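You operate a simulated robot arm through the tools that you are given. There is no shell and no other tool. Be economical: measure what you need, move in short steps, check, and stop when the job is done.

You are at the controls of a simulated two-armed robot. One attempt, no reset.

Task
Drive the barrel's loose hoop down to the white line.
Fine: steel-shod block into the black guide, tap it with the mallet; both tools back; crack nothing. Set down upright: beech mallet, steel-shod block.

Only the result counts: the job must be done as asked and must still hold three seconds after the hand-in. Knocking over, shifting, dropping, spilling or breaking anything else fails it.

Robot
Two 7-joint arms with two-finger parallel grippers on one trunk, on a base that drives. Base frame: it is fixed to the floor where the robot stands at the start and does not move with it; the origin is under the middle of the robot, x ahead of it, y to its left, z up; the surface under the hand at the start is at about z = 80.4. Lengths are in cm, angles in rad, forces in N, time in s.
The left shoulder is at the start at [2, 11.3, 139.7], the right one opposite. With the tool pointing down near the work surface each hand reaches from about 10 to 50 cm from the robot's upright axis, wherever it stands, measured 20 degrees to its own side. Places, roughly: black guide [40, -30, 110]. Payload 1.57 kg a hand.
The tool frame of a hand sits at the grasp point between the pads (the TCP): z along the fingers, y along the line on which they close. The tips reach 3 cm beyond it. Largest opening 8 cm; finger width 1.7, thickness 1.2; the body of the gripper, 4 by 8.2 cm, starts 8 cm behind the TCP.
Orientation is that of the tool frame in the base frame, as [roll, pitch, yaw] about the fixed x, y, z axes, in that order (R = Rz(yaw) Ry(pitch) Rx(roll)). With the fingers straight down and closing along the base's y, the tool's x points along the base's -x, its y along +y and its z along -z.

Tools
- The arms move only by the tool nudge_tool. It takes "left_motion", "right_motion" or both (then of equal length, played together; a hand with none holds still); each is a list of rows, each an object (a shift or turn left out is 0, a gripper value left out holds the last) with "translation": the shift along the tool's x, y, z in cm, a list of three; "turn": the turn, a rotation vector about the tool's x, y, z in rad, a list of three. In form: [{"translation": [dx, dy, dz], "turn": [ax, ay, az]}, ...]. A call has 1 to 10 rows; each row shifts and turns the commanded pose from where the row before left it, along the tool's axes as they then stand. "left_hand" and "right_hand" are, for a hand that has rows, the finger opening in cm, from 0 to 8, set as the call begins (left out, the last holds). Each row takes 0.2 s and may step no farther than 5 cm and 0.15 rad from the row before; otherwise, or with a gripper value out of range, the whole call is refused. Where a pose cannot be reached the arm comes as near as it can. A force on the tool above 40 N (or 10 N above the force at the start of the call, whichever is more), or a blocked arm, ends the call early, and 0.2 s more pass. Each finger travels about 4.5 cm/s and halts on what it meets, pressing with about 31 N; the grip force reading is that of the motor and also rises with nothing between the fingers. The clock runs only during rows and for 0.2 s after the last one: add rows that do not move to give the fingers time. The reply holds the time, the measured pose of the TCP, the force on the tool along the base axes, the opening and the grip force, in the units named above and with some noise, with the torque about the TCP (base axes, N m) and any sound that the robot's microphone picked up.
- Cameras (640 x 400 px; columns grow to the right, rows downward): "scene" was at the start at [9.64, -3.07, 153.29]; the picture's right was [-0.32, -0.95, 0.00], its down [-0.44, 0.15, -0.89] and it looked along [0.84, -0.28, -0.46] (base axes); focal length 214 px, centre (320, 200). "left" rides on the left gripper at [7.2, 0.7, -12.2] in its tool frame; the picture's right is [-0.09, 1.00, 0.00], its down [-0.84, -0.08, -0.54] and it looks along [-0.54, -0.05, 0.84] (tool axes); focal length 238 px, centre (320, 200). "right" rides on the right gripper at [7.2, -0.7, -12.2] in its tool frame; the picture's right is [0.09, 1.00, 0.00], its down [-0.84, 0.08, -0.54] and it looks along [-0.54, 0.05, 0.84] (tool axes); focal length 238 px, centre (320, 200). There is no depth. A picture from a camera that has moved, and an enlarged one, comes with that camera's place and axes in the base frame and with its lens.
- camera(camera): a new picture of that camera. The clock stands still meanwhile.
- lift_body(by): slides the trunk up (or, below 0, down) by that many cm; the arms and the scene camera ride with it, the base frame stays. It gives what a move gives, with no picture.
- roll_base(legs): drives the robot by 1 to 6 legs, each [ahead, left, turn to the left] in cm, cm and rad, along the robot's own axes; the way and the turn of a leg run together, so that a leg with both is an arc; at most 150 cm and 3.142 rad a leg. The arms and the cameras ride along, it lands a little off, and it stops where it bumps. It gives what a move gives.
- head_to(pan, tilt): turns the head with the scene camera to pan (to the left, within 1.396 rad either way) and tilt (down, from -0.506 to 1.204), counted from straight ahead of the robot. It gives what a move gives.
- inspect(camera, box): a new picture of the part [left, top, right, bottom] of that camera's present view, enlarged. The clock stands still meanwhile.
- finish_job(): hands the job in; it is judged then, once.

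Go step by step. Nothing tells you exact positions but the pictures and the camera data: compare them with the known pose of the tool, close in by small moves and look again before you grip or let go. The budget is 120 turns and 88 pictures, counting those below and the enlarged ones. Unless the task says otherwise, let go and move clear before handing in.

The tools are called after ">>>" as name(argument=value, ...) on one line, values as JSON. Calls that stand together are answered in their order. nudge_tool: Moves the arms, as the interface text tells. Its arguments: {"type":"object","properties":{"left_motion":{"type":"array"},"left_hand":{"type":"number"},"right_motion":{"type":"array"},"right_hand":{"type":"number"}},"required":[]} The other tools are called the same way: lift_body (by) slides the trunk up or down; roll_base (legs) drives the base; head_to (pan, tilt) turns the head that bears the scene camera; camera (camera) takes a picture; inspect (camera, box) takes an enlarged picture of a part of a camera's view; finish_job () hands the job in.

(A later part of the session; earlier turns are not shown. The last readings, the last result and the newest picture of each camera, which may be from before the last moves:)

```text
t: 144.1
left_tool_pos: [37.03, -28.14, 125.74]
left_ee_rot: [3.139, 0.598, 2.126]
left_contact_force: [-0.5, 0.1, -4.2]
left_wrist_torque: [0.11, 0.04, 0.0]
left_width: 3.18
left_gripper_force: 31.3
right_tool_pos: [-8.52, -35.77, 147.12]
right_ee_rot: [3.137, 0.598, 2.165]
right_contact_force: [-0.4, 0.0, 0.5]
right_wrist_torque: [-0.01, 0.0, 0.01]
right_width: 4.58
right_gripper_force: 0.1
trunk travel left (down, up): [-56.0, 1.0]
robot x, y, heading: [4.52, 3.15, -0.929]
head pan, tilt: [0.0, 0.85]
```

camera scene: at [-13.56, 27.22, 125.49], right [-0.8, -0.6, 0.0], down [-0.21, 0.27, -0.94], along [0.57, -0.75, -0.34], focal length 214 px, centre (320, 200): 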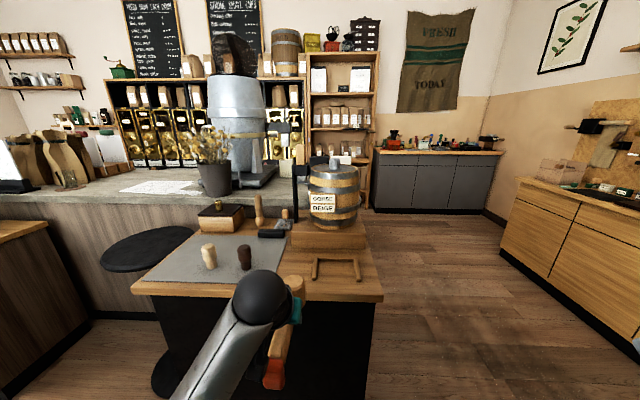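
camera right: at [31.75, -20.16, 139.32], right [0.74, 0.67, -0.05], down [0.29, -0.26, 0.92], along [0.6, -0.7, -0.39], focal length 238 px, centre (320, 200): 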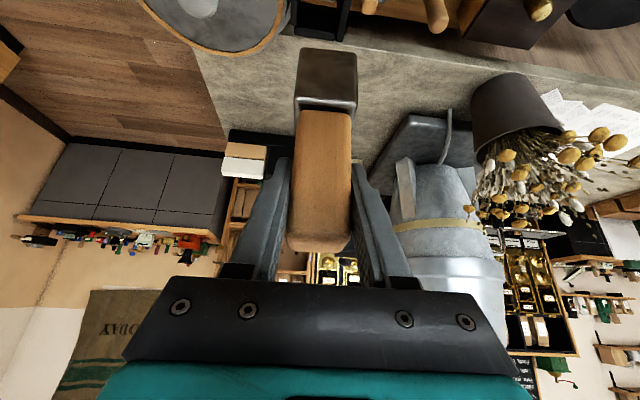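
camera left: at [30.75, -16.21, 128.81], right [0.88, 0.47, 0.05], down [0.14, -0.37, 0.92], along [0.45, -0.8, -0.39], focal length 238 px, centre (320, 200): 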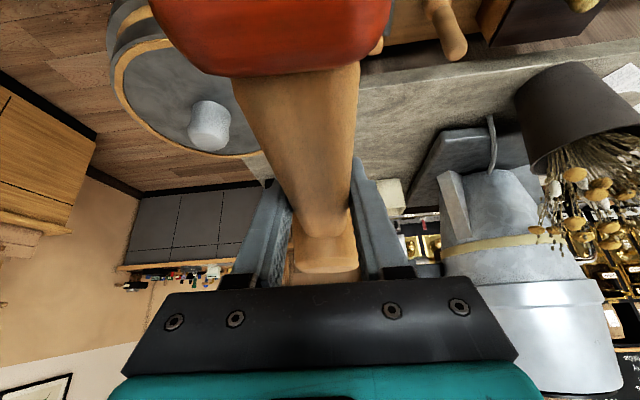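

>>> nudge_tool(left_motion=[{"translation": [0.5, 0, -0.34]}, {"translation": [1.13, 0, 1.65]}, {"translation": [1.13, 0, 1.65]}, {"translation": [0.85, 0, 1.24]}, {"translation": [0.17, 0, 0.25]}, {"translation": [0, 0, 0]}])

>>> nudge_tool(left_motion=[{"translation": [0.085, 0, 0.124]}, {"translation": [0.085, 0, 0.124]}, {"translation": [0, 0, 0]}])

>>> nudge_tool(left_motion=[{"translation": [0.085, 0, 0.124]}, {"translation": [0, 0, 0]}])

```text
t: 145.5
left_tool_pos: [36.58, -27.6, 120.02]
left_ee_rot: [3.139, 0.597, 2.126]
left_contact_force: [0.3, 0.1, -4.1]
left_wrist_torque: [0.08, 0.08, 0.04]
left_width: 3.18
left_gripper_force: 31.4
right_tool_pos: [-8.59, -35.76, 147.17]
right_ee_rot: [3.136, 0.597, 2.164]
right_contact_force: [0.9, 0.1, 0.4]
right_wrist_torque: [0.0, 0.01, 0.0]
right_width: 4.62
right_gripper_force: 0.0
trunk travel left (down, up): [-56.0, 1.0]
robot x, y, heading: [4.67, 3.42, -0.924]
head pan, tilt: [0.0, 0.85]
```

```text
t: 146.3
left_tool_pos: [36.67, -27.47, 119.85]
left_ee_rot: [-3.141, 0.6, 2.127]
left_contact_force: [0.3, -0.4, -0.3]
left_wrist_torque: [-0.03, -0.11, 0.02]
left_width: 3.18
left_gripper_force: 30.5
right_tool_pos: [-8.79, -35.67, 147.04]
right_ee_rot: [3.137, 0.596, 2.166]
right_contact_force: [0.0, -0.2, -0.5]
right_wrist_torque: [0.01, -0.03, -0.02]
right_width: 4.59
right_gripper_force: 0.0
trunk travel left (down, up): [-56.0, 1.0]
robot x, y, heading: [4.99, 3.47, -0.926]
head pan, tilt: [0.0, 0.85]
```

```text
t: 146.9
left_tool_pos: [36.68, -27.54, 119.85]
left_ee_rot: [3.141, 0.603, 2.126]
left_contact_force: [1.1, 0.3, 6.3]
left_wrist_torque: [-0.29, -0.36, 0.01]
left_width: 3.17
left_gripper_force: 30.6
right_tool_pos: [-8.59, -35.66, 147.27]
right_ee_rot: [3.136, 0.599, 2.165]
right_contact_force: [-0.3, 0.5, 0.3]
right_wrist_torque: [0.03, 0.0, 0.02]
right_width: 4.59
right_gripper_force: 0.1
trunk travel left (down, up): [-56.0, 1.0]
robot x, y, heading: [4.51, 3.09, -0.928]
head pan, tilt: [0.0, 0.85]
```

Contact at z≈119.85. One small tap with about 0.45 cm of follow-through.

>>> nudge_tool(left_motion=[{"translation": [-1.7, 0, -2.48]}, {"translation": [0, 0, 0]}, {"translation": [1.87, 0, 2.73]}, {"translation": [-1.7, 0, -2.48]}, {"translation": [0, 0, 0]}])

>>> nudge_tool(left_motion=[{"translation": [1.13, 0, 1.65]}, {"translation": [0.4, 0, 0.58]}, {"translation": [0.085, 0, 0.124]}, {"translation": [0, 0, 0]}])

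>>> nudge_tool(left_motion=[{"translation": [0.085, 0, 0.124]}, {"translation": [0.085, 0, 0.124]}, {"translation": [0, 0, 0]}])

```text
t: 148.1
left_tool_pos: [36.65, -27.45, 122.21]
left_ee_rot: [3.138, 0.597, 2.124]
left_contact_force: [-0.2, 0.0, -4.6]
left_wrist_torque: [0.08, 0.11, 0.02]
left_width: 3.19
left_gripper_force: 31.2
right_tool_pos: [-8.58, -35.7, 147.14]
right_ee_rot: [3.138, 0.598, 2.166]
right_contact_force: [0.1, 0.3, 0.4]
right_wrist_torque: [0.0, 0.03, 0.0]
right_width: 4.58
right_gripper_force: 0.0
trunk travel left (down, up): [-56.0, 1.0]
robot x, y, heading: [4.67, 3.08, -0.926]
head pan, tilt: [0.0, 0.85]
```

```text
t: 149.1
left_tool_pos: [36.63, -27.6, 119.68]
left_ee_rot: [-3.141, 0.605, 2.126]
left_contact_force: [-1.8, 1.4, 10.0]
left_wrist_torque: [-0.42, -0.51, 0.04]
left_width: 3.17
left_gripper_force: 31.1
right_tool_pos: [-8.75, -35.67, 147.11]
right_ee_rot: [3.138, 0.599, 2.165]
right_contact_force: [-0.5, 0.3, 0.0]
right_wrist_torque: [0.01, 0.04, 0.01]
right_width: 4.61
right_gripper_force: 0.1
trunk travel left (down, up): [-56.0, 1.0]
robot x, y, heading: [4.87, 3.18, -0.926]
head pan, tilt: [0.0, 0.85]
```

```text
t: 149.9
left_tool_pos: [36.51, -27.45, 119.14]
left_ee_rot: [3.141, 0.598, 2.125]
left_contact_force: [-0.5, 2.6, 12.4]
left_wrist_torque: [-0.43, -0.71, 0.05]
left_width: 3.19
left_gripper_force: 31.4
right_tool_pos: [-8.74, -35.71, 147.05]
right_ee_rot: [3.136, 0.6, 2.163]
right_contact_force: [0.4, -0.3, -0.7]
right_wrist_torque: [-0.01, -0.03, 0.03]
right_width: 4.58
right_gripper_force: 0.1
trunk travel left (down, up): [-56.0, 1.0]
robot x, y, heading: [4.46, 2.71, -0.924]
head pan, tilt: [0.0, 0.85]
```

The hoop slid a bit further under that press, about 0.6 cm in total, so I'll stop there. I'll lift the mallet away, go back toward its place, and check the hoop from lower down there.

>>> nudge_tool(left_motion=[{"translation": [-2.26, 0, -3.3]}, {"translation": [-2.26, 0, -3.3]}, {"translation": [3.38, 0, -2.32]}, {"translation": [3.38, 0, -2.32]}, {"translation": [0, 4.9, 0]}, {"translation": [0, 4.9, 0]}, {"translation": [0, 4.86, 0]}, {"translation": [0, 0, 0]}])

>>> roll_base(legs=[[0, 25, 0]])

>>> lift_body(by=-37)

>>> head_to(pan=-0.45, tilt=0.45)

>>> camera(camera="scene")

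```text
t: 151.4
left_tool_pos: [45.45, -10.82, 127.03]
left_ee_rot: [2.908, 0.546, 2.044]
left_contact_force: [-0.1, -0.1, -4.3]
left_wrist_torque: [0.11, 0.08, 0.03]
left_width: 3.18
left_gripper_force: 30.9
left hand out of reach, approached as far as the arm can: row 7
right_tool_pos: [-8.55, -35.96, 147.1]
right_ee_rot: [3.136, 0.597, 2.164]
right_contact_force: [0.0, 0.0, 0.9]
right_wrist_torque: [-0.03, 0.0, -0.02]
right_width: 4.59
right_gripper_force: 0.1
trunk travel left (down, up): [-56.0, 1.0]
robot x, y, heading: [4.56, 3.18, -0.926]
head pan, tilt: [0.0, 0.85]
stopped in row 7 (left hand): the arm was blocked; the commanded pose is now the measured one
```

```text
t: 153.2
left_tool_pos: [65.62, 4.27, 127.17]
left_ee_rot: [2.906, 0.549, 2.045]
left_contact_force: [0.7, 0.8, -4.1]
left_wrist_torque: [0.1, 0.07, 0.06]
left_width: 3.19
left_gripper_force: 30.9
right_tool_pos: [11.63, -20.71, 147.26]
right_ee_rot: [3.139, 0.597, 2.165]
right_contact_force: [-0.9, 0.6, -0.5]
right_wrist_torque: [0.0, -0.02, 0.0]
right_width: 4.59
right_gripper_force: 0.1
trunk travel left (down, up): [-56.0, 1.0]
robot x, y, heading: [24.92, 18.53, -0.922]
head pan, tilt: [0.0, 0.85]
```

```text
t: 156.8
left_tool_pos: [65.52, 4.28, 90.08]
left_ee_rot: [2.905, 0.55, 2.045]
left_contact_force: [0.0, -0.2, -4.8]
left_wrist_torque: [0.12, 0.05, 0.02]
left_width: 3.2
left_gripper_force: 31.3
right_tool_pos: [11.53, -20.67, 110.26]
right_ee_rot: [3.137, 0.597, 2.167]
right_contact_force: [-0.1, -0.1, 0.5]
right_wrist_torque: [-0.02, -0.01, 0.01]
right_width: 4.62
right_gripper_force: 0.0
trunk travel left (down, up): [-19.0, 38.0]
robot x, y, heading: [24.83, 18.04, -0.925]
head pan, tilt: [0.0, 0.85]
```

```text
t: 157.7
left_tool_pos: [65.55, 4.2, 90.15]
left_ee_rot: [2.906, 0.55, 2.045]
left_contact_force: [0.2, 0.1, -3.9]
left_wrist_torque: [0.09, 0.05, -0.03]
left_width: 3.19
left_gripper_force: 31.1
right_tool_pos: [11.44, -20.73, 110.14]
right_ee_rot: [3.136, 0.597, 2.166]
right_contact_force: [-0.3, -0.1, 0.6]
right_wrist_torque: [0.0, -0.02, 0.04]
right_width: 4.6
right_gripper_force: 0.0
trunk travel left (down, up): [-19.0, 38.0]
robot x, y, heading: [24.73, 18.35, -0.923]
head pan, tilt: [-0.45, 0.45]
```

```text
7 pictures are left
camera scene: at [27.19, 8.34, 127.57], right [-0.98, -0.2, 0.0], down [-0.09, 0.43, -0.9], along [0.18, -0.88, -0.44], focal length 214 px, centre (320, 200)
```

scene: 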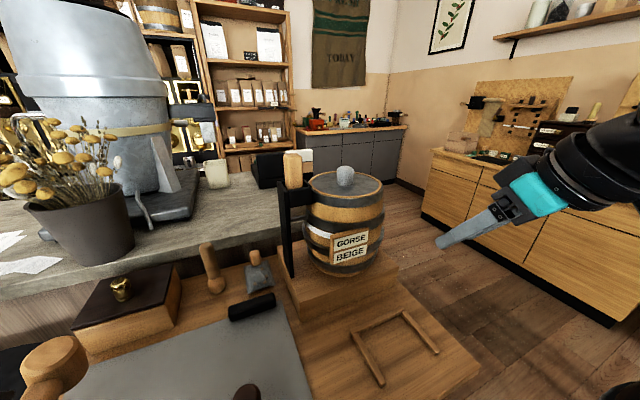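

>>> inspect(camera="scene", box=[295, 205, 335, 250])

```text
8.89 times, centred on (315, 228) of scene
camera zoom: at [27.19, 8.34, 127.57], right [-0.98, -0.2, 0.0], down [-0.09, 0.43, -0.9], along [0.18, -0.88, -0.44], focal length 1906 px, centre (364, -44)
```

zoom: 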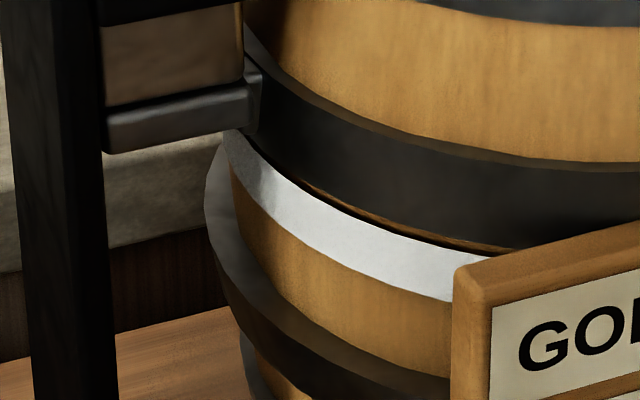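

There's still a sliver (~0.2 cm) between hoop and line, so it needs one more small tap. First I'll correct the hand's orientation, which got rolled when the arm hit its limit, then go back.

>>> nudge_tool(left_motion=[{"turn": [0.094, -0.0205, -0.04]}, {"turn": [0.094, -0.0205, -0.04]}, {"translation": [0, 0, 0]}])

>>> lift_body(by=37)

>>> roll_base(legs=[[0, -25, 0]])

```text
t: 158.2
left_tool_pos: [69.37, 8.24, 90.33]
left_ee_rot: [2.883, 0.546, 2.06]
left_contact_force: [1.2, 0.3, -5.0]
left_wrist_torque: [0.11, 0.07, 0.02]
left_width: 3.2
left_gripper_force: 31.3
left hand out of reach, approached as far as the arm can: row 2
right_tool_pos: [11.56, -20.71, 110.17]
right_ee_rot: [3.136, 0.596, 2.165]
right_contact_force: [-0.6, 0.5, 0.1]
right_wrist_torque: [0.01, 0.02, 0.01]
right_width: 4.64
right_gripper_force: 0.1
trunk travel left (down, up): [-19.0, 38.0]
robot x, y, heading: [24.57, 17.96, -0.924]
head pan, tilt: [-0.45, 0.45]
stopped in row 2 (left hand): the arm was blocked; the commanded pose is now the measured one
```

```text
t: 161.8
left_tool_pos: [69.41, 8.31, 127.42]
left_ee_rot: [2.881, 0.549, 2.056]
left_contact_force: [0.0, -0.2, -5.0]
left_wrist_torque: [0.12, 0.08, -0.01]
left_width: 3.2
left_gripper_force: 31.5
right_tool_pos: [11.52, -20.66, 147.2]
right_ee_rot: [3.136, 0.597, 2.167]
right_contact_force: [0.1, 0.2, -0.1]
right_wrist_torque: [-0.01, 0.01, 0.0]
right_width: 4.57
right_gripper_force: 0.1
trunk travel left (down, up): [-56.0, 1.0]
robot x, y, heading: [24.92, 18.5, -0.927]
head pan, tilt: [-0.45, 0.45]
```

```text
t: 163.6
left_tool_pos: [49.59, -6.76, 127.51]
left_ee_rot: [2.881, 0.549, 2.055]
left_contact_force: [-0.2, -0.1, -4.6]
left_wrist_torque: [0.12, 0.05, 0.01]
left_width: 3.17
left_gripper_force: 31.1
right_tool_pos: [-8.37, -35.47, 147.03]
right_ee_rot: [3.136, 0.597, 2.164]
right_contact_force: [-0.3, 0.2, -0.9]
right_wrist_torque: [0.0, -0.01, 0.02]
right_width: 4.59
right_gripper_force: 0.0
trunk travel left (down, up): [-56.0, 1.0]
robot x, y, heading: [5.0, 2.96, -0.926]
head pan, tilt: [-0.45, 0.45]
```

The arm is near an awkward limit; I'll move it inward first and then re-level.

>>> nudge_tool(left_motion=[{"translation": [0, -4.5, 0]}, {"translation": [0, -4.5, 0]}, {"translation": [0, 0, 0]}])

>>> nudge_tool(left_motion=[{"turn": [0.07, -0.015, -0.027]}, {"turn": [0.07, -0.015, -0.027]}, {"turn": [0.07, -0.015, -0.027]}, {"translation": [0, 0, 0]}])

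```text
t: 164.3
left_tool_pos: [47.97, -13.16, 133.07]
left_ee_rot: [2.72, 0.725, 1.988]
left_contact_force: [0.0, 0.2, -4.3]
left_wrist_torque: [0.13, 0.07, -0.01]
left_width: 3.14
left_gripper_force: 31.2
right_tool_pos: [-8.37, -35.54, 147.08]
right_ee_rot: [3.135, 0.595, 2.163]
right_contact_force: [0.0, 0.1, 0.3]
right_wrist_torque: [0.03, 0.02, -0.02]
right_width: 4.59
right_gripper_force: 0.0
trunk travel left (down, up): [-56.0, 1.0]
robot x, y, heading: [4.82, 3.25, -0.929]
head pan, tilt: [-0.45, 0.45]
stopped in row 3 (left hand): the arm was blocked; the commanded pose is now the measured one
```

```text
t: 165.3
left_tool_pos: [47.81, -13.2, 133.05]
left_ee_rot: [2.998, 0.794, 2.079]
left_contact_force: [0.1, 0.0, -4.1]
left_wrist_torque: [0.1, 0.05, -0.04]
left_width: 3.18
left_gripper_force: 30.8
right_tool_pos: [-8.26, -35.56, 147.03]
right_ee_rot: [3.137, 0.596, 2.165]
right_contact_force: [-1.0, -0.4, 0.4]
right_wrist_torque: [0.02, 0.01, 0.01]
right_width: 4.6
right_gripper_force: 0.0
trunk travel left (down, up): [-56.0, 1.0]
robot x, y, heading: [5.3, 3.29, -0.925]
head pan, tilt: [-0.45, 0.45]
```

>>> nudge_tool(left_motion=[{"turn": [0.054, 0.098, -0.0137]}, {"turn": [0.054, 0.098, -0.0137]}, {"translation": [0, 0, 0]}])

```text
t: 166.1
left_tool_pos: [47.88, -13.31, 133.02]
left_ee_rot: [2.994, 0.792, 2.079]
left_contact_force: [-0.1, 0.3, -5.0]
left_wrist_torque: [0.06, 0.06, -0.03]
left_width: 3.15
left_gripper_force: 30.9
left hand out of reach, approached as far as the arm can: row 1, 2
right_tool_pos: [-8.29, -35.42, 147.1]
right_ee_rot: [3.136, 0.596, 2.164]
right_contact_force: [-0.5, 0.0, -0.2]
right_wrist_torque: [0.02, -0.02, 0.01]
right_width: 4.59
right_gripper_force: 0.0
trunk travel left (down, up): [-56.0, 1.0]
robot x, y, heading: [5.03, 3.26, -0.927]
head pan, tilt: [-0.45, 0.45]
```

>>> nudge_tool(left_motion=[{"translation": [0.386, -2.99, 1.573]}, {"translation": [0.386, -2.99, 1.573]}, {"translation": [0.386, -2.99, 1.573]}, {"translation": [0, 0, 0]}])

>>> nudge_tool(left_motion=[{"turn": [0.054, 0.098, -0.0137]}, {"turn": [0.054, 0.098, -0.0137]}, {"translation": [0, 0, 0]}])

```text
t: 167.1
left_tool_pos: [44.26, -19.23, 128.52]
left_ee_rot: [2.903, 0.797, 2.03]
left_contact_force: [0.8, -0.7, -5.8]
left_wrist_torque: [0.09, 0.01, -0.03]
left_width: 3.18
left_gripper_force: 30.6
right_tool_pos: [-8.21, -35.65, 147.03]
right_ee_rot: [3.136, 0.598, 2.166]
right_contact_force: [0.5, 0.1, 0.8]
right_wrist_torque: [0.0, 0.0, -0.03]
right_width: 4.64
right_gripper_force: 0.0
trunk travel left (down, up): [-56.0, 1.0]
robot x, y, heading: [4.72, 3.46, -0.924]
head pan, tilt: [-0.45, 0.45]
```

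```text
t: 167.9
left_tool_pos: [42.65, -19.74, 127.7]
left_ee_rot: [3.123, 0.591, 2.128]
left_contact_force: [-0.3, -0.2, -4.7]
left_wrist_torque: [0.07, 0.06, -0.01]
left_width: 3.2
left_gripper_force: 30.5
right_tool_pos: [-8.29, -35.52, 147.21]
right_ee_rot: [3.135, 0.599, 2.164]
right_contact_force: [-0.1, -0.1, -0.5]
right_wrist_torque: [-0.05, -0.01, -0.01]
right_width: 4.58
right_gripper_force: 0.1
trunk travel left (down, up): [-56.0, 1.0]
robot x, y, heading: [4.98, 3.28, -0.93]
head pan, tilt: [-0.45, 0.45]
```

Recovered. Now to the striking position above the block.

>>> nudge_tool(left_motion=[{"turn": [0.018, -0.009, 0]}, {"translation": [0, -4.5, 0]}, {"translation": [0, -4.5, 0]}, {"translation": [-2.9, 0, 2.0]}, {"translation": [1.13, 0, 1.65]}, {"translation": [1.13, 0, 1.65]}, {"translation": [0, 0, 0]}])

>>> head_to(pan=0.0, tilt=0.85)

>>> inspect(camera="scene", box=[260, 150, 350, 240])

```text
t: 169.7
left_tool_pos: [40.65, -27.15, 125.42]
left_ee_rot: [3.041, 0.647, 2.102]
left_contact_force: [-0.5, 0.9, -5.1]
left_wrist_torque: [0.13, 0.04, 0.01]
left_width: 3.19
left_gripper_force: 30.9
right_tool_pos: [-8.24, -35.45, 147.13]
right_ee_rot: [3.136, 0.596, 2.165]
right_contact_force: [-0.2, -0.1, 0.3]
right_wrist_torque: [-0.01, 0.02, -0.01]
right_width: 4.59
right_gripper_force: 0.1
trunk travel left (down, up): [-56.0, 1.0]
robot x, y, heading: [4.94, 3.56, -0.927]
head pan, tilt: [-0.45, 0.45]
stopped in row 7 (left hand): the arm was blocked; the commanded pose is now the measured one
```

```text
t: 170.6
left_tool_pos: [40.54, -27.15, 125.57]
left_ee_rot: [3.041, 0.653, 2.1]
left_contact_force: [-0.4, 0.5, -4.5]
left_wrist_torque: [0.07, 0.11, -0.02]
left_width: 3.18
left_gripper_force: 31.0
right_tool_pos: [-8.25, -35.51, 147.11]
right_ee_rot: [3.136, 0.596, 2.165]
right_contact_force: [-0.4, 0.0, -0.2]
right_wrist_torque: [-0.01, -0.01, 0.01]
right_width: 4.59
right_gripper_force: 0.1
trunk travel left (down, up): [-56.0, 1.0]
robot x, y, heading: [4.72, 3.53, -0.927]
head pan, tilt: [0.0, 0.85]
```

```text
4.44 times, centred on (305, 195) of scene
camera zoom: at [10.34, -3.79, 161.13], right [-0.8, -0.6, 0.0], down [-0.45, 0.6, -0.66], along [0.4, -0.53, -0.75], focal length 953 px, centre (387, 222)
```

zoom: 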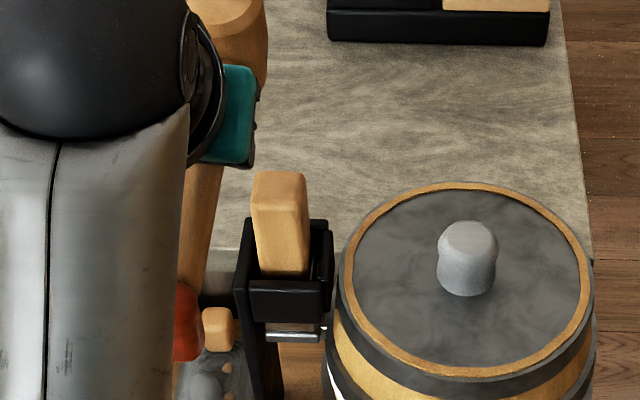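

The arm is in a cramped posture. I'll pull it back toward me to unfold, re-level, and approach again.

>>> nudge_tool(left_motion=[{"translation": [3.2, 0, -2.4]}, {"translation": [3.2, 0, -2.4]}, {"translation": [3.2, 0, -2.4]}, {"translation": [3.2, 0, -2.4]}, {"translation": [0, 0, 0]}])

```text
t: 171.8
left_tool_pos: [33.22, -17.68, 123.69]
left_ee_rot: [3.022, 0.655, 2.099]
left_contact_force: [0.3, -1.2, -5.1]
left_wrist_torque: [0.1, 0.11, 0.03]
left_width: 3.22
left_gripper_force: 30.6
left hand out of reach, approached as far as the arm can: row 3, 4
right_tool_pos: [-8.26, -35.53, 147.17]
right_ee_rot: [3.136, 0.597, 2.165]
right_contact_force: [0.8, 0.0, -0.3]
right_wrist_torque: [-0.01, 0.0, -0.02]
right_width: 4.61
right_gripper_force: 0.1
trunk travel left (down, up): [-56.0, 1.0]
robot x, y, heading: [5.48, 3.58, -0.927]
head pan, tilt: [0.0, 0.85]
```

>>> nudge_tool(left_motion=[{"turn": [0.099, 0.057, -0.024]}, {"translation": [0, 0, 0]}])

>>> nudge_tool(left_motion=[{"translation": [-1.7, 0, -2.48]}, {"translation": [-2.5, 0, 1.7]}, {"translation": [0, -2, 0]}, {"translation": [-2.5, 0, 1.7]}, {"translation": [0, 0, 0]}])

```text
t: 172.4
left_tool_pos: [32.48, -16.96, 123.09]
left_ee_rot: [3.133, 0.581, 2.115]
left_contact_force: [-0.4, 0.6, -4.5]
left_wrist_torque: [0.1, 0.01, 0.01]
left_width: 3.19
left_gripper_force: 30.6
right_tool_pos: [-8.2, -35.53, 147.23]
right_ee_rot: [3.134, 0.595, 2.163]
right_contact_force: [-0.4, 0.6, -0.2]
right_wrist_torque: [-0.02, 0.02, -0.02]
right_width: 4.62
right_gripper_force: 0.0
trunk travel left (down, up): [-56.0, 1.0]
robot x, y, heading: [4.98, 3.42, -0.927]
head pan, tilt: [0.0, 0.85]
```

```text
t: 173.8
left_tool_pos: [36.89, -22.36, 124.34]
left_ee_rot: [3.037, 0.561, 2.083]
left_contact_force: [0.7, 0.3, -4.2]
left_wrist_torque: [0.09, 0.09, 0.01]
left_width: 3.16
left_gripper_force: 30.8
left hand out of reach, approached as far as the arm can: row 1
right_tool_pos: [-8.23, -35.58, 147.05]
right_ee_rot: [3.137, 0.597, 2.165]
right_contact_force: [1.2, 0.2, -0.8]
right_wrist_torque: [0.04, -0.03, 0.01]
right_width: 4.6
right_gripper_force: 0.1
trunk travel left (down, up): [-56.0, 1.0]
robot x, y, heading: [4.97, 3.3, -0.925]
head pan, tilt: [0.0, 0.85]
stopped in row 5 (left hand): the arm was blocked; the commanded pose is now the measured one
```

>>> nudge_tool(left_motion=[{"turn": [0.05, -0.02, 0]}, {"translation": [0, -2.5, 0]}, {"translation": [-1.8, 0, 1.2]}, {"translation": [0, 0, 0]}])

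```text
t: 174.8
left_tool_pos: [36.69, -24.55, 123.55]
left_ee_rot: [3.042, 0.568, 2.066]
left_contact_force: [-0.4, -0.4, -4.4]
left_wrist_torque: [0.18, 0.09, 0.02]
left_width: 3.19
left_gripper_force: 31.2
right_tool_pos: [-8.37, -35.58, 147.04]
right_ee_rot: [3.136, 0.596, 2.163]
right_contact_force: [-0.3, 0.1, 0.6]
right_wrist_torque: [0.0, 0.01, -0.02]
right_width: 4.61
right_gripper_force: 0.0
trunk travel left (down, up): [-56.0, 1.0]
robot x, y, heading: [4.95, 3.46, -0.927]
head pan, tilt: [0.0, 0.85]
```

>>> nudge_tool(left_motion=[{"translation": [-1.05, 0, 0.68]}, {"translation": [-1.05, 0, 0.68]}, {"translation": [0, 0, 0]}])

>>> inspect(camera="scene", box=[260, 150, 350, 240])

```text
t: 175.6
left_tool_pos: [37.64, -27.34, 124.29]
left_ee_rot: [3.064, 0.584, 2.078]
left_contact_force: [0.2, -0.5, -3.9]
left_wrist_torque: [0.12, 0.07, -0.01]
left_width: 3.18
left_gripper_force: 31.3
right_tool_pos: [-8.2, -35.46, 147.11]
right_ee_rot: [3.136, 0.598, 2.163]
right_contact_force: [-0.5, -0.6, 1.1]
right_wrist_torque: [0.03, 0.02, 0.0]
right_width: 4.56
right_gripper_force: 0.0
trunk travel left (down, up): [-56.0, 1.0]
robot x, y, heading: [5.15, 3.27, -0.927]
head pan, tilt: [0.0, 0.85]
```

```text
4.44 times, centred on (305, 195) of scene
camera zoom: at [10.36, -3.75, 161.13], right [-0.8, -0.6, 0.0], down [-0.45, 0.6, -0.66], along [0.4, -0.53, -0.75], focal length 953 px, centre (387, 222)
```

zoom: 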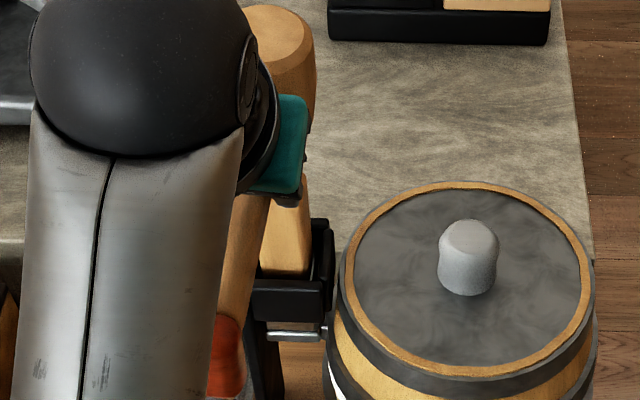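

Head is over the block again (the mallet has pitched slightly in the grip from the blows). I'll probe down to contact.

>>> nudge_tool(left_motion=[{"translation": [1.13, 0, 1.65]}, {"translation": [1.13, 0, 1.65]}, {"translation": [0, 0, 0]}])

>>> nudge_tool(left_motion=[{"translation": [0.17, 0, 0.25]}, {"translation": [0.11, 0, 0.165]}, {"translation": [0, 0, 0]}])

```text
t: 176.4
left_tool_pos: [38.11, -27.46, 120.91]
left_ee_rot: [3.064, 0.597, 2.078]
left_contact_force: [0.4, 0.0, -3.7]
left_wrist_torque: [0.12, 0.07, -0.02]
left_width: 3.17
left_gripper_force: 30.9
right_tool_pos: [-8.23, -35.63, 147.17]
right_ee_rot: [3.136, 0.597, 2.167]
right_contact_force: [0.0, 0.0, 0.4]
right_wrist_torque: [0.0, -0.01, 0.02]
right_width: 4.62
right_gripper_force: 0.1
trunk travel left (down, up): [-56.0, 1.0]
robot x, y, heading: [5.11, 3.22, -0.926]
head pan, tilt: [0.0, 0.85]
```

```text
t: 177.2
left_tool_pos: [38.04, -27.49, 120.16]
left_ee_rot: [3.066, 0.595, 2.077]
left_contact_force: [0.6, 0.4, -5.1]
left_wrist_torque: [0.12, 0.06, -0.02]
left_width: 3.18
left_gripper_force: 30.7
right_tool_pos: [-8.28, -35.48, 147.21]
right_ee_rot: [3.137, 0.596, 2.164]
right_contact_force: [0.0, -0.7, 0.5]
right_wrist_torque: [0.02, -0.03, 0.02]
right_width: 4.61
right_gripper_force: 0.0
trunk travel left (down, up): [-56.0, 1.0]
robot x, y, heading: [5.35, 3.76, -0.923]
head pan, tilt: [0.0, 0.85]
```

>>> nudge_tool(left_motion=[{"translation": [0.11, 0, 0.165]}, {"translation": [0.11, 0, 0.165]}, {"translation": [0, 0, 0]}])

>>> nudge_tool(left_motion=[{"translation": [0.11, 0, 0.165]}, {"translation": [0.085, 0, 0.124]}, {"translation": [0, 0, 0]}])

```text
t: 178.0
left_tool_pos: [37.88, -27.27, 119.66]
left_ee_rot: [3.068, 0.592, 2.078]
left_contact_force: [-0.6, -0.2, -5.1]
left_wrist_torque: [0.11, 0.06, -0.03]
left_width: 3.21
left_gripper_force: 31.1
right_tool_pos: [-8.3, -35.6, 147.07]
right_ee_rot: [3.136, 0.596, 2.164]
right_contact_force: [0.4, -0.7, 0.2]
right_wrist_torque: [0.03, -0.02, -0.01]
right_width: 4.6
right_gripper_force: 0.2
trunk travel left (down, up): [-56.0, 1.0]
robot x, y, heading: [5.01, 3.44, -0.923]
head pan, tilt: [0.0, 0.85]
```

```text
t: 178.8
left_tool_pos: [37.75, -27.35, 119.44]
left_ee_rot: [3.07, 0.595, 2.078]
left_contact_force: [0.7, -1.6, 2.7]
left_wrist_torque: [-0.2, -0.04, 0.04]
left_width: 3.18
left_gripper_force: 31.1
right_tool_pos: [-8.31, -35.47, 147.21]
right_ee_rot: [3.138, 0.597, 2.165]
right_contact_force: [0.1, -0.4, -0.7]
right_wrist_torque: [0.04, 0.0, 0.0]
right_width: 4.6
right_gripper_force: 0.1
trunk travel left (down, up): [-56.0, 1.0]
robot x, y, heading: [5.06, 3.3, -0.926]
head pan, tilt: [0.0, 0.85]
```

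Contact at ~119.45. One more tap with about 0.7 cm of follow-through, then I'll lift away.

>>> nudge_tool(left_motion=[{"translation": [-1.7, 0, -2.48]}, {"translation": [0, 0, 0]}, {"translation": [2.09, 0, 3.05]}, {"translation": [-1.7, 0, -2.48]}, {"translation": [-1.13, 0, -1.65]}, {"translation": [0, 0, 0]}])

>>> inspect(camera="scene", box=[306, 205, 336, 250])

```text
t: 180.2
left_tool_pos: [37.74, -27.17, 123.43]
left_ee_rot: [3.061, 0.586, 2.075]
left_contact_force: [-0.2, 0.0, -4.5]
left_wrist_torque: [0.06, 0.08, -0.04]
left_width: 3.16
left_gripper_force: 31.5
right_tool_pos: [-8.28, -35.51, 147.1]
right_ee_rot: [3.136, 0.597, 2.165]
right_contact_force: [-0.7, -1.2, -0.4]
right_wrist_torque: [-0.02, -0.02, 0.0]
right_width: 4.61
right_gripper_force: 0.0
trunk travel left (down, up): [-56.0, 1.0]
robot x, y, heading: [4.89, 3.44, -0.926]
head pan, tilt: [0.0, 0.85]
```

```text
8.89 times, centred on (321, 228) of scene
camera zoom: at [10.33, -3.74, 161.13], right [-0.8, -0.6, 0.0], down [-0.45, 0.6, -0.66], along [0.4, -0.53, -0.75], focal length 1906 px, centre (311, -44)
```

zoom: 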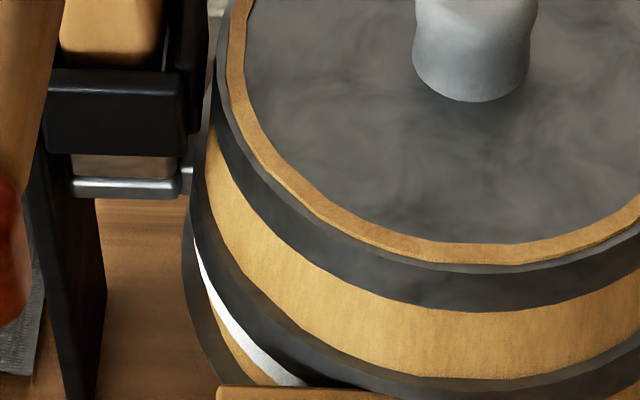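

The hoop now overlaps the line's upper edge in this view, so it should be seated at the line. Now to return the mallet: I'll pull back and drive left 40 cm, keeping the arm in its comfortable posture.

>>> nudge_tool(left_motion=[{"translation": [-1.13, 0, -1.65]}, {"translation": [2.9, 0, -2.0]}, {"translation": [2.9, 0, -2.0]}, {"translation": [0, 0, 0]}])

>>> roll_base(legs=[[0, 40, 0]])

```text
t: 181.2
left_tool_pos: [34.38, -21.24, 125.62]
left_ee_rot: [3.046, 0.59, 2.071]
left_contact_force: [-0.2, -0.7, -4.8]
left_wrist_torque: [0.14, 0.05, -0.01]
left_width: 3.2
left_gripper_force: 30.7
right_tool_pos: [-8.24, -35.57, 147.1]
right_ee_rot: [3.137, 0.597, 2.164]
right_contact_force: [-1.0, -0.2, -0.6]
right_wrist_torque: [0.0, 0.01, 0.01]
right_width: 4.58
right_gripper_force: 0.1
trunk travel left (down, up): [-56.0, 1.0]
robot x, y, heading: [5.18, 3.38, -0.929]
head pan, tilt: [0.0, 0.85]
```

```text
t: 183.7
left_tool_pos: [65.9, 2.67, 125.35]
left_ee_rot: [3.048, 0.583, 2.07]
left_contact_force: [0.6, -0.3, -4.9]
left_wrist_torque: [0.14, 0.05, 0.02]
left_width: 3.18
left_gripper_force: 31.2
right_tool_pos: [23.49, -11.59, 147.23]
right_ee_rot: [3.137, 0.597, 2.163]
right_contact_force: [-0.3, -0.7, 0.0]
right_wrist_torque: [-0.03, -0.03, -0.02]
right_width: 4.62
right_gripper_force: 0.0
trunk travel left (down, up): [-56.0, 1.0]
robot x, y, heading: [36.4, 27.47, -0.925]
head pan, tilt: [0.0, 0.85]
```

Very close to the original spot. I'll level the hand, lower the trunk, and check how the mallet sits in the grip.

>>> nudge_tool(left_motion=[{"turn": [0.058, -0.01, -0.052]}, {"translation": [0, 0, 0]}])

>>> lift_body(by=-36)

>>> camera(camera="left")

```text
t: 184.2
left_tool_pos: [66.47, 2.92, 125.31]
left_ee_rot: [3.121, 0.596, 2.123]
left_contact_force: [-0.3, 1.1, -3.7]
left_wrist_torque: [0.1, 0.02, -0.01]
left_width: 3.16
left_gripper_force: 30.9
right_tool_pos: [23.43, -11.81, 147.1]
right_ee_rot: [3.135, 0.597, 2.163]
right_contact_force: [-0.1, -1.0, 0.7]
right_wrist_torque: [0.02, 0.01, 0.0]
right_width: 4.63
right_gripper_force: 0.1
trunk travel left (down, up): [-56.0, 1.0]
robot x, y, heading: [36.85, 27.03, -0.919]
head pan, tilt: [0.0, 0.85]
```

```text
t: 187.8
left_tool_pos: [66.14, 3.09, 89.19]
left_ee_rot: [3.118, 0.591, 2.122]
left_contact_force: [0.0, -0.4, -4.4]
left_wrist_torque: [0.14, 0.06, -0.05]
left_width: 3.16
left_gripper_force: 31.3
right_tool_pos: [23.38, -11.69, 111.27]
right_ee_rot: [3.135, 0.596, 2.165]
right_contact_force: [0.0, 0.2, 0.1]
right_wrist_torque: [0.0, 0.0, -0.02]
right_width: 4.6
right_gripper_force: 0.1
trunk travel left (down, up): [-20.0, 37.0]
robot x, y, heading: [37.13, 27.26, -0.925]
head pan, tilt: [0.0, 0.85]
```

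```text
2 pictures are left
camera left: at [59.89, 14.15, 95.26], right [0.88, 0.47, 0.07], down [0.13, -0.38, 0.92], along [0.45, -0.8, -0.4], focal length 238 px, centre (320, 200)
```

left: 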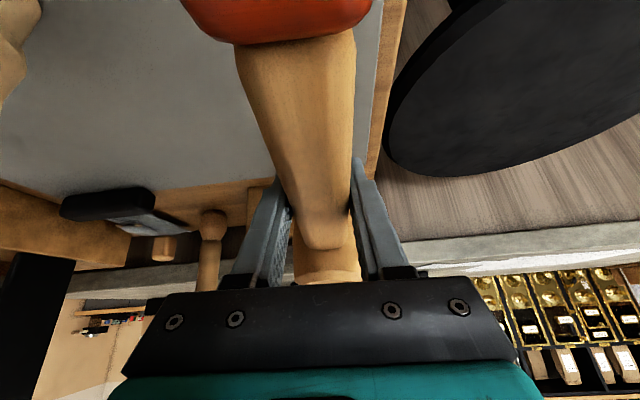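

The mallet sits nose-up by ~0.12 rad in the grip. I'll pitch the hand down by that, shift 0.9 cm right, and lower with the trunk.

>>> nudge_tool(left_motion=[{"turn": [0.02, 0.12, -0.01]}, {"translation": [0, -0.9, 0]}, {"translation": [0, 0, 0]}])

>>> lift_body(by=-4.5)

```text
t: 188.3
left_tool_pos: [71.73, 7.44, 87.33]
left_ee_rot: [2.893, 0.428, 2.059]
left_contact_force: [-0.2, -0.3, -4.0]
left_wrist_torque: [0.1, 0.06, 0.02]
left_width: 3.18
left_gripper_force: 30.7
right_tool_pos: [23.41, -11.7, 111.11]
right_ee_rot: [3.133, 0.597, 2.164]
right_contact_force: [-0.5, -0.6, 0.4]
right_wrist_torque: [0.02, -0.01, 0.03]
right_width: 4.6
right_gripper_force: 0.1
trunk travel left (down, up): [-20.0, 37.0]
robot x, y, heading: [36.55, 27.46, -0.926]
head pan, tilt: [0.0, 0.85]
stopped in row 2 (left hand): the arm was blocked; the commanded pose is now the measured one
```

```text
t: 189.1
left_tool_pos: [71.81, 7.6, 83.52]
left_ee_rot: [2.889, 0.455, 2.058]
left_contact_force: [-8.8, 8.4, 13.9]
left_wrist_torque: [0.15, 0.6, -0.26]
left_width: 3.17
left_gripper_force: 30.9
right_tool_pos: [23.28, -11.6, 106.71]
right_ee_rot: [3.135, 0.598, 2.165]
right_contact_force: [-0.6, -0.9, 1.0]
right_wrist_torque: [0.01, 0.01, 0.01]
right_width: 4.59
right_gripper_force: 0.0
trunk travel left (down, up): [-15.6, 41.4]
robot x, y, heading: [36.71, 26.89, -0.927]
head pan, tilt: [0.0, 0.85]
stopped: the force on the tool passed its limit at 47 N (the readings are from after the stop); the commanded pose is now the measured one
```

The arm jumped sideways and touched down off-place. I'll raise the trunk at once.

>>> lift_body(by=8)

>>> nudge_tool(left_motion=[{"translation": [0, 0, 0]}])

```text
t: 190.2
left_tool_pos: [71.87, 7.38, 91.35]
left_ee_rot: [2.889, 0.449, 2.061]
left_contact_force: [0.2, 0.7, -5.5]
left_wrist_torque: [0.08, 0.08, 0.01]
left_width: 3.18
left_gripper_force: 31.3
right_tool_pos: [23.45, -11.59, 114.7]
right_ee_rot: [3.136, 0.596, 2.162]
right_contact_force: [0.6, 0.6, 0.0]
right_wrist_torque: [0.0, 0.02, 0.0]
right_width: 4.56
right_gripper_force: 0.1
trunk travel left (down, up): [-23.6, 33.4]
robot x, y, heading: [37.01, 27.44, -0.928]
head pan, tilt: [0.0, 0.85]
```

```text
t: 190.6
left_tool_pos: [71.97, 7.39, 91.33]
left_ee_rot: [2.886, 0.451, 2.06]
left_contact_force: [-1.0, 0.5, -5.2]
left_wrist_torque: [0.12, 0.05, 0.0]
left_width: 3.19
left_gripper_force: 30.6
right_tool_pos: [23.51, -11.66, 114.71]
right_ee_rot: [3.136, 0.597, 2.164]
right_contact_force: [0.2, 0.0, -0.2]
right_wrist_torque: [0.01, -0.02, -0.03]
right_width: 4.58
right_gripper_force: 0.1
trunk travel left (down, up): [-23.6, 33.4]
robot x, y, heading: [36.64, 27.36, -0.924]
head pan, tilt: [0.0, 0.85]
```

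I'm clear again. I'll raise a bit more and re-level the hand in small steps, checking each.

>>> lift_body(by=10)

>>> nudge_tool(left_motion=[{"translation": [0, -2, 0.5]}, {"translation": [0, -2, 0.5]}, {"translation": [0, 0, 0]}])

>>> nudge_tool(left_motion=[{"turn": [0.08, -0.007, -0.014]}, {"turn": [0.08, -0.007, -0.014]}, {"turn": [0.08, -0.007, -0.014]}, {"translation": [0, 0, 0]}])

```text
t: 192.0
left_tool_pos: [71.99, 7.39, 101.39]
left_ee_rot: [2.888, 0.45, 2.058]
left_contact_force: [0.5, 0.0, -5.7]
left_wrist_torque: [0.15, 0.1, -0.01]
left_width: 3.18
left_gripper_force: 30.9
right_tool_pos: [23.48, -11.68, 124.66]
right_ee_rot: [3.135, 0.598, 2.164]
right_contact_force: [-0.7, -0.4, -0.5]
right_wrist_torque: [0.0, 0.01, -0.01]
right_width: 4.6
right_gripper_force: 0.1
trunk travel left (down, up): [-33.6, 23.4]
robot x, y, heading: [36.69, 27.26, -0.928]
head pan, tilt: [0.0, 0.85]
```

```text
t: 192.8
left_tool_pos: [70.96, 5.85, 99.68]
left_ee_rot: [2.828, 0.456, 2.045]
left_contact_force: [0.4, -0.1, -4.4]
left_wrist_torque: [0.14, 0.08, 0.0]
left_width: 3.19
left_gripper_force: 31.1
right_tool_pos: [23.55, -11.72, 124.72]
right_ee_rot: [3.137, 0.596, 2.165]
right_contact_force: [1.0, 0.4, -0.6]
right_wrist_torque: [0.0, 0.01, 0.0]
right_width: 4.61
right_gripper_force: 0.1
trunk travel left (down, up): [-33.6, 23.4]
robot x, y, heading: [37.37, 27.11, -0.924]
head pan, tilt: [0.0, 0.85]
```

```text
t: 193.8
left_tool_pos: [70.54, 6.62, 98.58]
left_ee_rot: [3.08, 0.448, 2.074]
left_contact_force: [0.0, 0.6, -4.3]
left_wrist_torque: [0.11, 0.06, -0.02]
left_width: 3.16
left_gripper_force: 31.0
right_tool_pos: [23.54, -11.76, 124.87]
right_ee_rot: [3.135, 0.596, 2.164]
right_contact_force: [-0.1, 0.0, 0.2]
right_wrist_torque: [-0.02, 0.02, -0.03]
right_width: 4.63
right_gripper_force: 0.1
trunk travel left (down, up): [-33.6, 23.4]
robot x, y, heading: [36.56, 27.39, -0.926]
head pan, tilt: [0.0, 0.85]
```

Nearly level now. The offset to the mallet's place is purely sideways, so I'll drive right 6.5 cm and lower using only the trunk.

>>> roll_base(legs=[[0, -6.5, 0]])

>>> lift_body(by=-12)

```text
t: 194.8
left_tool_pos: [65.47, 2.77, 98.83]
left_ee_rot: [3.077, 0.451, 2.076]
left_contact_force: [0.2, -0.6, -5.2]
left_wrist_torque: [0.14, 0.03, 0.05]
left_width: 3.2
left_gripper_force: 31.4
right_tool_pos: [18.36, -15.55, 124.62]
right_ee_rot: [3.135, 0.596, 2.165]
right_contact_force: [-0.4, 0.2, 0.2]
right_wrist_torque: [-0.01, -0.02, 0.02]
right_width: 4.61
right_gripper_force: 0.1
trunk travel left (down, up): [-33.6, 23.4]
robot x, y, heading: [31.55, 23.22, -0.923]
head pan, tilt: [0.0, 0.85]
```

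```text
t: 196.2
left_tool_pos: [65.58, 2.77, 86.68]
left_ee_rot: [3.076, 0.45, 2.075]
left_contact_force: [-0.4, 0.3, -5.4]
left_wrist_torque: [0.13, 0.06, 0.01]
left_width: 3.19
left_gripper_force: 31.0
right_tool_pos: [18.46, -15.5, 112.85]
right_ee_rot: [3.135, 0.596, 2.166]
right_contact_force: [-0.2, 0.2, 0.5]
right_wrist_torque: [-0.01, 0.03, 0.03]
right_width: 4.58
right_gripper_force: 0.0
trunk travel left (down, up): [-21.6, 35.4]
robot x, y, heading: [31.67, 23.77, -0.918]
head pan, tilt: [0.0, 0.85]
```

>>> lift_body(by=-1.8)

>>> lift_body(by=-0.5)

>>> lift_body(by=-0.4)

```text
t: 196.9
left_tool_pos: [65.53, 2.81, 84.97]
left_ee_rot: [3.076, 0.449, 2.077]
left_contact_force: [0.0, 0.9, -3.8]
left_wrist_torque: [0.12, 0.1, 0.01]
left_width: 3.2
left_gripper_force: 31.4
right_tool_pos: [18.4, -15.57, 110.98]
right_ee_rot: [3.136, 0.596, 2.166]
right_contact_force: [0.6, 0.2, 0.1]
right_wrist_torque: [0.02, 0.02, -0.01]
right_width: 4.61
right_gripper_force: 0.1
trunk travel left (down, up): [-19.8, 37.2]
robot x, y, heading: [31.59, 23.23, -0.931]
head pan, tilt: [0.0, 0.85]
```

```text
t: 197.4
left_tool_pos: [65.53, 2.86, 84.4]
left_ee_rot: [3.075, 0.452, 2.077]
left_contact_force: [-0.1, 0.3, -4.7]
left_wrist_torque: [0.14, 0.11, -0.02]
left_width: 3.16
left_gripper_force: 31.5
right_tool_pos: [18.35, -15.56, 110.4]
right_ee_rot: [3.136, 0.597, 2.162]
right_contact_force: [0.0, 0.2, 0.3]
right_wrist_torque: [0.01, 0.01, 0.0]
right_width: 4.6
right_gripper_force: 0.1
trunk travel left (down, up): [-19.3, 37.7]
robot x, y, heading: [31.44, 23.49, -0.924]
head pan, tilt: [0.0, 0.85]
```

```text
t: 198.0
left_tool_pos: [65.76, 2.84, 84.02]
left_ee_rot: [3.075, 0.452, 2.077]
left_contact_force: [0.5, -0.2, -5.6]
left_wrist_torque: [0.13, 0.04, -0.02]
left_width: 3.19
left_gripper_force: 30.8
right_tool_pos: [18.33, -15.52, 110.07]
right_ee_rot: [3.137, 0.598, 2.163]
right_contact_force: [0.1, 0.5, 1.1]
right_wrist_torque: [-0.03, 0.05, 0.01]
right_width: 4.6
right_gripper_force: 0.1
trunk travel left (down, up): [-18.9, 38.1]
robot x, y, heading: [31.74, 23.4, -0.93]
head pan, tilt: [0.0, 0.85]
```

>>> lift_body(by=-0.3)

>>> lift_body(by=-0.2)

```text
t: 198.5
left_tool_pos: [65.58, 2.83, 83.66]
left_ee_rot: [3.076, 0.452, 2.078]
left_contact_force: [-0.7, 0.6, -5.0]
left_wrist_torque: [0.15, 0.07, 0.01]
left_width: 3.2
left_gripper_force: 31.0
right_tool_pos: [18.44, -15.5, 109.69]
right_ee_rot: [3.136, 0.596, 2.166]
right_contact_force: [-0.1, -0.2, 0.5]
right_wrist_torque: [-0.01, 0.0, 0.0]
right_width: 4.59
right_gripper_force: 0.1
trunk travel left (down, up): [-18.6, 38.4]
robot x, y, heading: [31.71, 23.11, -0.92]
head pan, tilt: [0.0, 0.85]
```

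```text
t: 199.0
left_tool_pos: [65.54, 2.9, 83.53]
left_ee_rot: [3.075, 0.454, 2.078]
left_contact_force: [0.6, 0.1, 0.1]
left_wrist_torque: [-0.2, 0.0, -0.01]
left_width: 3.18
left_gripper_force: 31.0
right_tool_pos: [18.34, -15.52, 109.59]
right_ee_rot: [3.137, 0.597, 2.165]
right_contact_force: [0.1, 0.5, 0.3]
right_wrist_torque: [0.04, 0.01, 0.01]
right_width: 4.59
right_gripper_force: 0.1
trunk travel left (down, up): [-18.4, 38.6]
robot x, y, heading: [31.71, 23.36, -0.922]
head pan, tilt: [0.0, 0.85]
```

The head is touching the mat. I'll open the fingers and raise the trunk straight up.

>>> nudge_tool(left_hand=6, left_motion=[{"translation": [0, 0, 0]}, {"translation": [0, 0, 0]}, {"translation": [0, 0, 0]}, {"translation": [0, 0, 0]}])

>>> lift_body(by=38)

>>> roll_base(legs=[[0, -7, 0]])

>>> camera(camera="scene")

```text
t: 200.0
left_tool_pos: [65.62, 2.97, 83.59]
left_ee_rot: [3.073, 0.455, 2.077]
left_contact_force: [6.6, 4.8, 13.2]
left_wrist_torque: [-0.11, 0.11, 0.04]
left_width: 5.25
left_gripper_force: 0.0
right_tool_pos: [18.35, -15.46, 109.65]
right_ee_rot: [3.137, 0.6, 2.166]
right_contact_force: [-0.6, -0.2, 0.2]
right_wrist_torque: [0.03, -0.02, -0.04]
right_width: 4.59
right_gripper_force: 0.0
trunk travel left (down, up): [-18.4, 38.6]
robot x, y, heading: [31.76, 23.59, -0.926]
head pan, tilt: [0.0, 0.85]
```

```text
t: 203.7
left_tool_pos: [65.52, 2.86, 121.58]
left_ee_rot: [3.075, 0.452, 2.076]
left_contact_force: [-0.6, 1.0, -0.3]
left_wrist_torque: [0.0, 0.0, -0.02]
left_width: 6.01
left_gripper_force: 0.0
right_tool_pos: [18.4, -15.51, 147.42]
right_ee_rot: [3.137, 0.598, 2.165]
right_contact_force: [0.9, -0.1, 0.1]
right_wrist_torque: [0.0, -0.01, -0.01]
right_width: 4.6
right_gripper_force: 0.1
trunk travel left (down, up): [-56.4, 0.6]
robot x, y, heading: [31.58, 23.48, -0.924]
head pan, tilt: [0.0, 0.85]
```

```text
t: 204.7
left_tool_pos: [59.86, -1.44, 121.54]
left_ee_rot: [3.072, 0.452, 2.078]
left_contact_force: [-0.5, -0.7, -0.3]
left_wrist_torque: [0.04, -0.02, 0.0]
left_width: 6.0
left_gripper_force: 0.1
right_tool_pos: [12.66, -19.77, 147.5]
right_ee_rot: [3.134, 0.598, 2.166]
right_contact_force: [0.2, -0.1, -0.6]
right_wrist_torque: [-0.02, 0.0, 0.07]
right_width: 4.61
right_gripper_force: 0.1
trunk travel left (down, up): [-56.4, 0.6]
robot x, y, heading: [25.57, 19.25, -0.923]
head pan, tilt: [0.0, 0.85]
```

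```text
1 pictures are left
camera scene: at [31.29, 12.0, 161.5], right [-0.8, -0.6, 0.0], down [-0.45, 0.6, -0.66], along [0.4, -0.53, -0.75], focal length 214 px, centre (320, 200)
```

scene: 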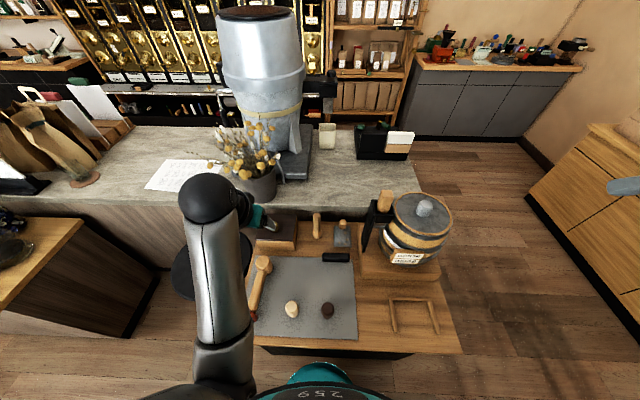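

The mallet stands back in its place. Now I'll bring the trunk to the earlier height and bring the right hand toward the block in the guide, staying high.

>>> lift_body(by=-16.4)

>>> nudge_tool(right_hand=6, right_motion=[{"translation": [-2.89, 3.2, 1.98]}, {"translation": [-2.89, 3.2, 1.98]}, {"translation": [-2.89, 3.2, 1.98]}, {"translation": [-2.89, 3.2, 1.98]}, {"translation": [0, 0, 0]}])

```text
t: 206.6
left_tool_pos: [60.08, -1.31, 105.06]
left_ee_rot: [3.072, 0.453, 2.076]
left_contact_force: [0.1, 0.5, 0.1]
left_wrist_torque: [0.02, 0.01, 0.01]
left_width: 5.98
left_gripper_force: 0.1
right_tool_pos: [12.76, -19.66, 131.15]
right_ee_rot: [3.137, 0.598, 2.166]
right_contact_force: [0.1, -0.4, 0.5]
right_wrist_torque: [0.01, 0.02, -0.03]
right_width: 4.58
right_gripper_force: 0.0
trunk travel left (down, up): [-40.0, 17.0]
robot x, y, heading: [26.47, 19.26, -0.922]
head pan, tilt: [0.0, 0.85]
```

```text
t: 207.8
left_tool_pos: [59.87, -1.13, 105.18]
left_ee_rot: [3.075, 0.453, 2.077]
left_contact_force: [0.0, 0.1, 0.6]
left_wrist_torque: [-0.01, -0.02, 0.01]
left_width: 6.01
left_gripper_force: 0.0
right_tool_pos: [31.16, -23.74, 131.07]
right_ee_rot: [3.134, 0.601, 2.163]
right_contact_force: [0.1, 1.5, -0.9]
right_wrist_torque: [-0.05, -0.03, -0.02]
right_width: 6.02
right_gripper_force: 0.1
trunk travel left (down, up): [-40.0, 17.0]
robot x, y, heading: [26.2, 19.61, -0.924]
head pan, tilt: [0.0, 0.85]
```

>>> nudge_tool(right_hand=4.9, right_motion=[{"translation": [-0.62, 1.58, 4.4]}, {"translation": [-0.62, 1.58, 4.4]}, {"translation": [0, 0, 0]}])

```text
t: 208.6
left_tool_pos: [60.03, -1.26, 105.24]
left_ee_rot: [3.073, 0.454, 2.076]
left_contact_force: [-0.1, 0.9, 0.1]
left_wrist_torque: [0.0, 0.02, 0.02]
left_width: 5.97
left_gripper_force: 0.1
right_tool_pos: [37.14, -27.23, 124.43]
right_ee_rot: [3.135, 0.598, 2.166]
right_contact_force: [-0.4, 0.6, 0.2]
right_wrist_torque: [-0.02, 0.0, -0.04]
right_width: 4.9
right_gripper_force: 0.1
trunk travel left (down, up): [-40.0, 17.0]
robot x, y, heading: [26.23, 19.45, -0.927]
head pan, tilt: [0.0, 0.85]
```

I'll slide in along the fingers to the block.

>>> nudge_tool(right_motion=[{"translation": [0.03, 0.05, 3.97]}, {"translation": [0.03, 0.05, 3.97]}, {"translation": [0.03, 0.05, 3.97]}, {"translation": [0, 0, 0]}])

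>>> nudge_tool(right_hand=0, right_motion=[{"translation": [0, 0, 0]}, {"translation": [0, 0, 0]}, {"translation": [0, 0, 0]}, {"translation": [0, 0, 0]}])

```text
t: 209.6
left_tool_pos: [60.01, -1.2, 105.04]
left_ee_rot: [3.074, 0.451, 2.077]
left_contact_force: [-0.1, 0.5, 0.1]
left_wrist_torque: [-0.01, -0.02, 0.02]
left_width: 6.0
left_gripper_force: 0.0
right_tool_pos: [41.35, -32.5, 114.53]
right_ee_rot: [3.136, 0.6, 2.164]
right_contact_force: [0.0, 0.4, 0.8]
right_wrist_torque: [0.01, -0.02, -0.01]
right_width: 4.9
right_gripper_force: 0.1
trunk travel left (down, up): [-40.0, 17.0]
robot x, y, heading: [26.11, 19.17, -0.926]
head pan, tilt: [0.0, 0.85]
```

```text
t: 210.6
left_tool_pos: [59.96, -1.43, 105.11]
left_ee_rot: [3.074, 0.452, 2.076]
left_contact_force: [0.8, -0.8, 0.4]
left_wrist_torque: [0.0, -0.01, 0.01]
left_width: 5.99
left_gripper_force: 0.1
right_tool_pos: [41.14, -32.65, 114.67]
right_ee_rot: [3.136, 0.598, 2.165]
right_contact_force: [-3.3, -3.3, 0.1]
right_wrist_torque: [-0.21, 0.24, 0.02]
right_width: 3.41
right_gripper_force: 30.6
trunk travel left (down, up): [-40.0, 17.0]
robot x, y, heading: [25.82, 19.23, -0.922]
head pan, tilt: [0.0, 0.85]
```

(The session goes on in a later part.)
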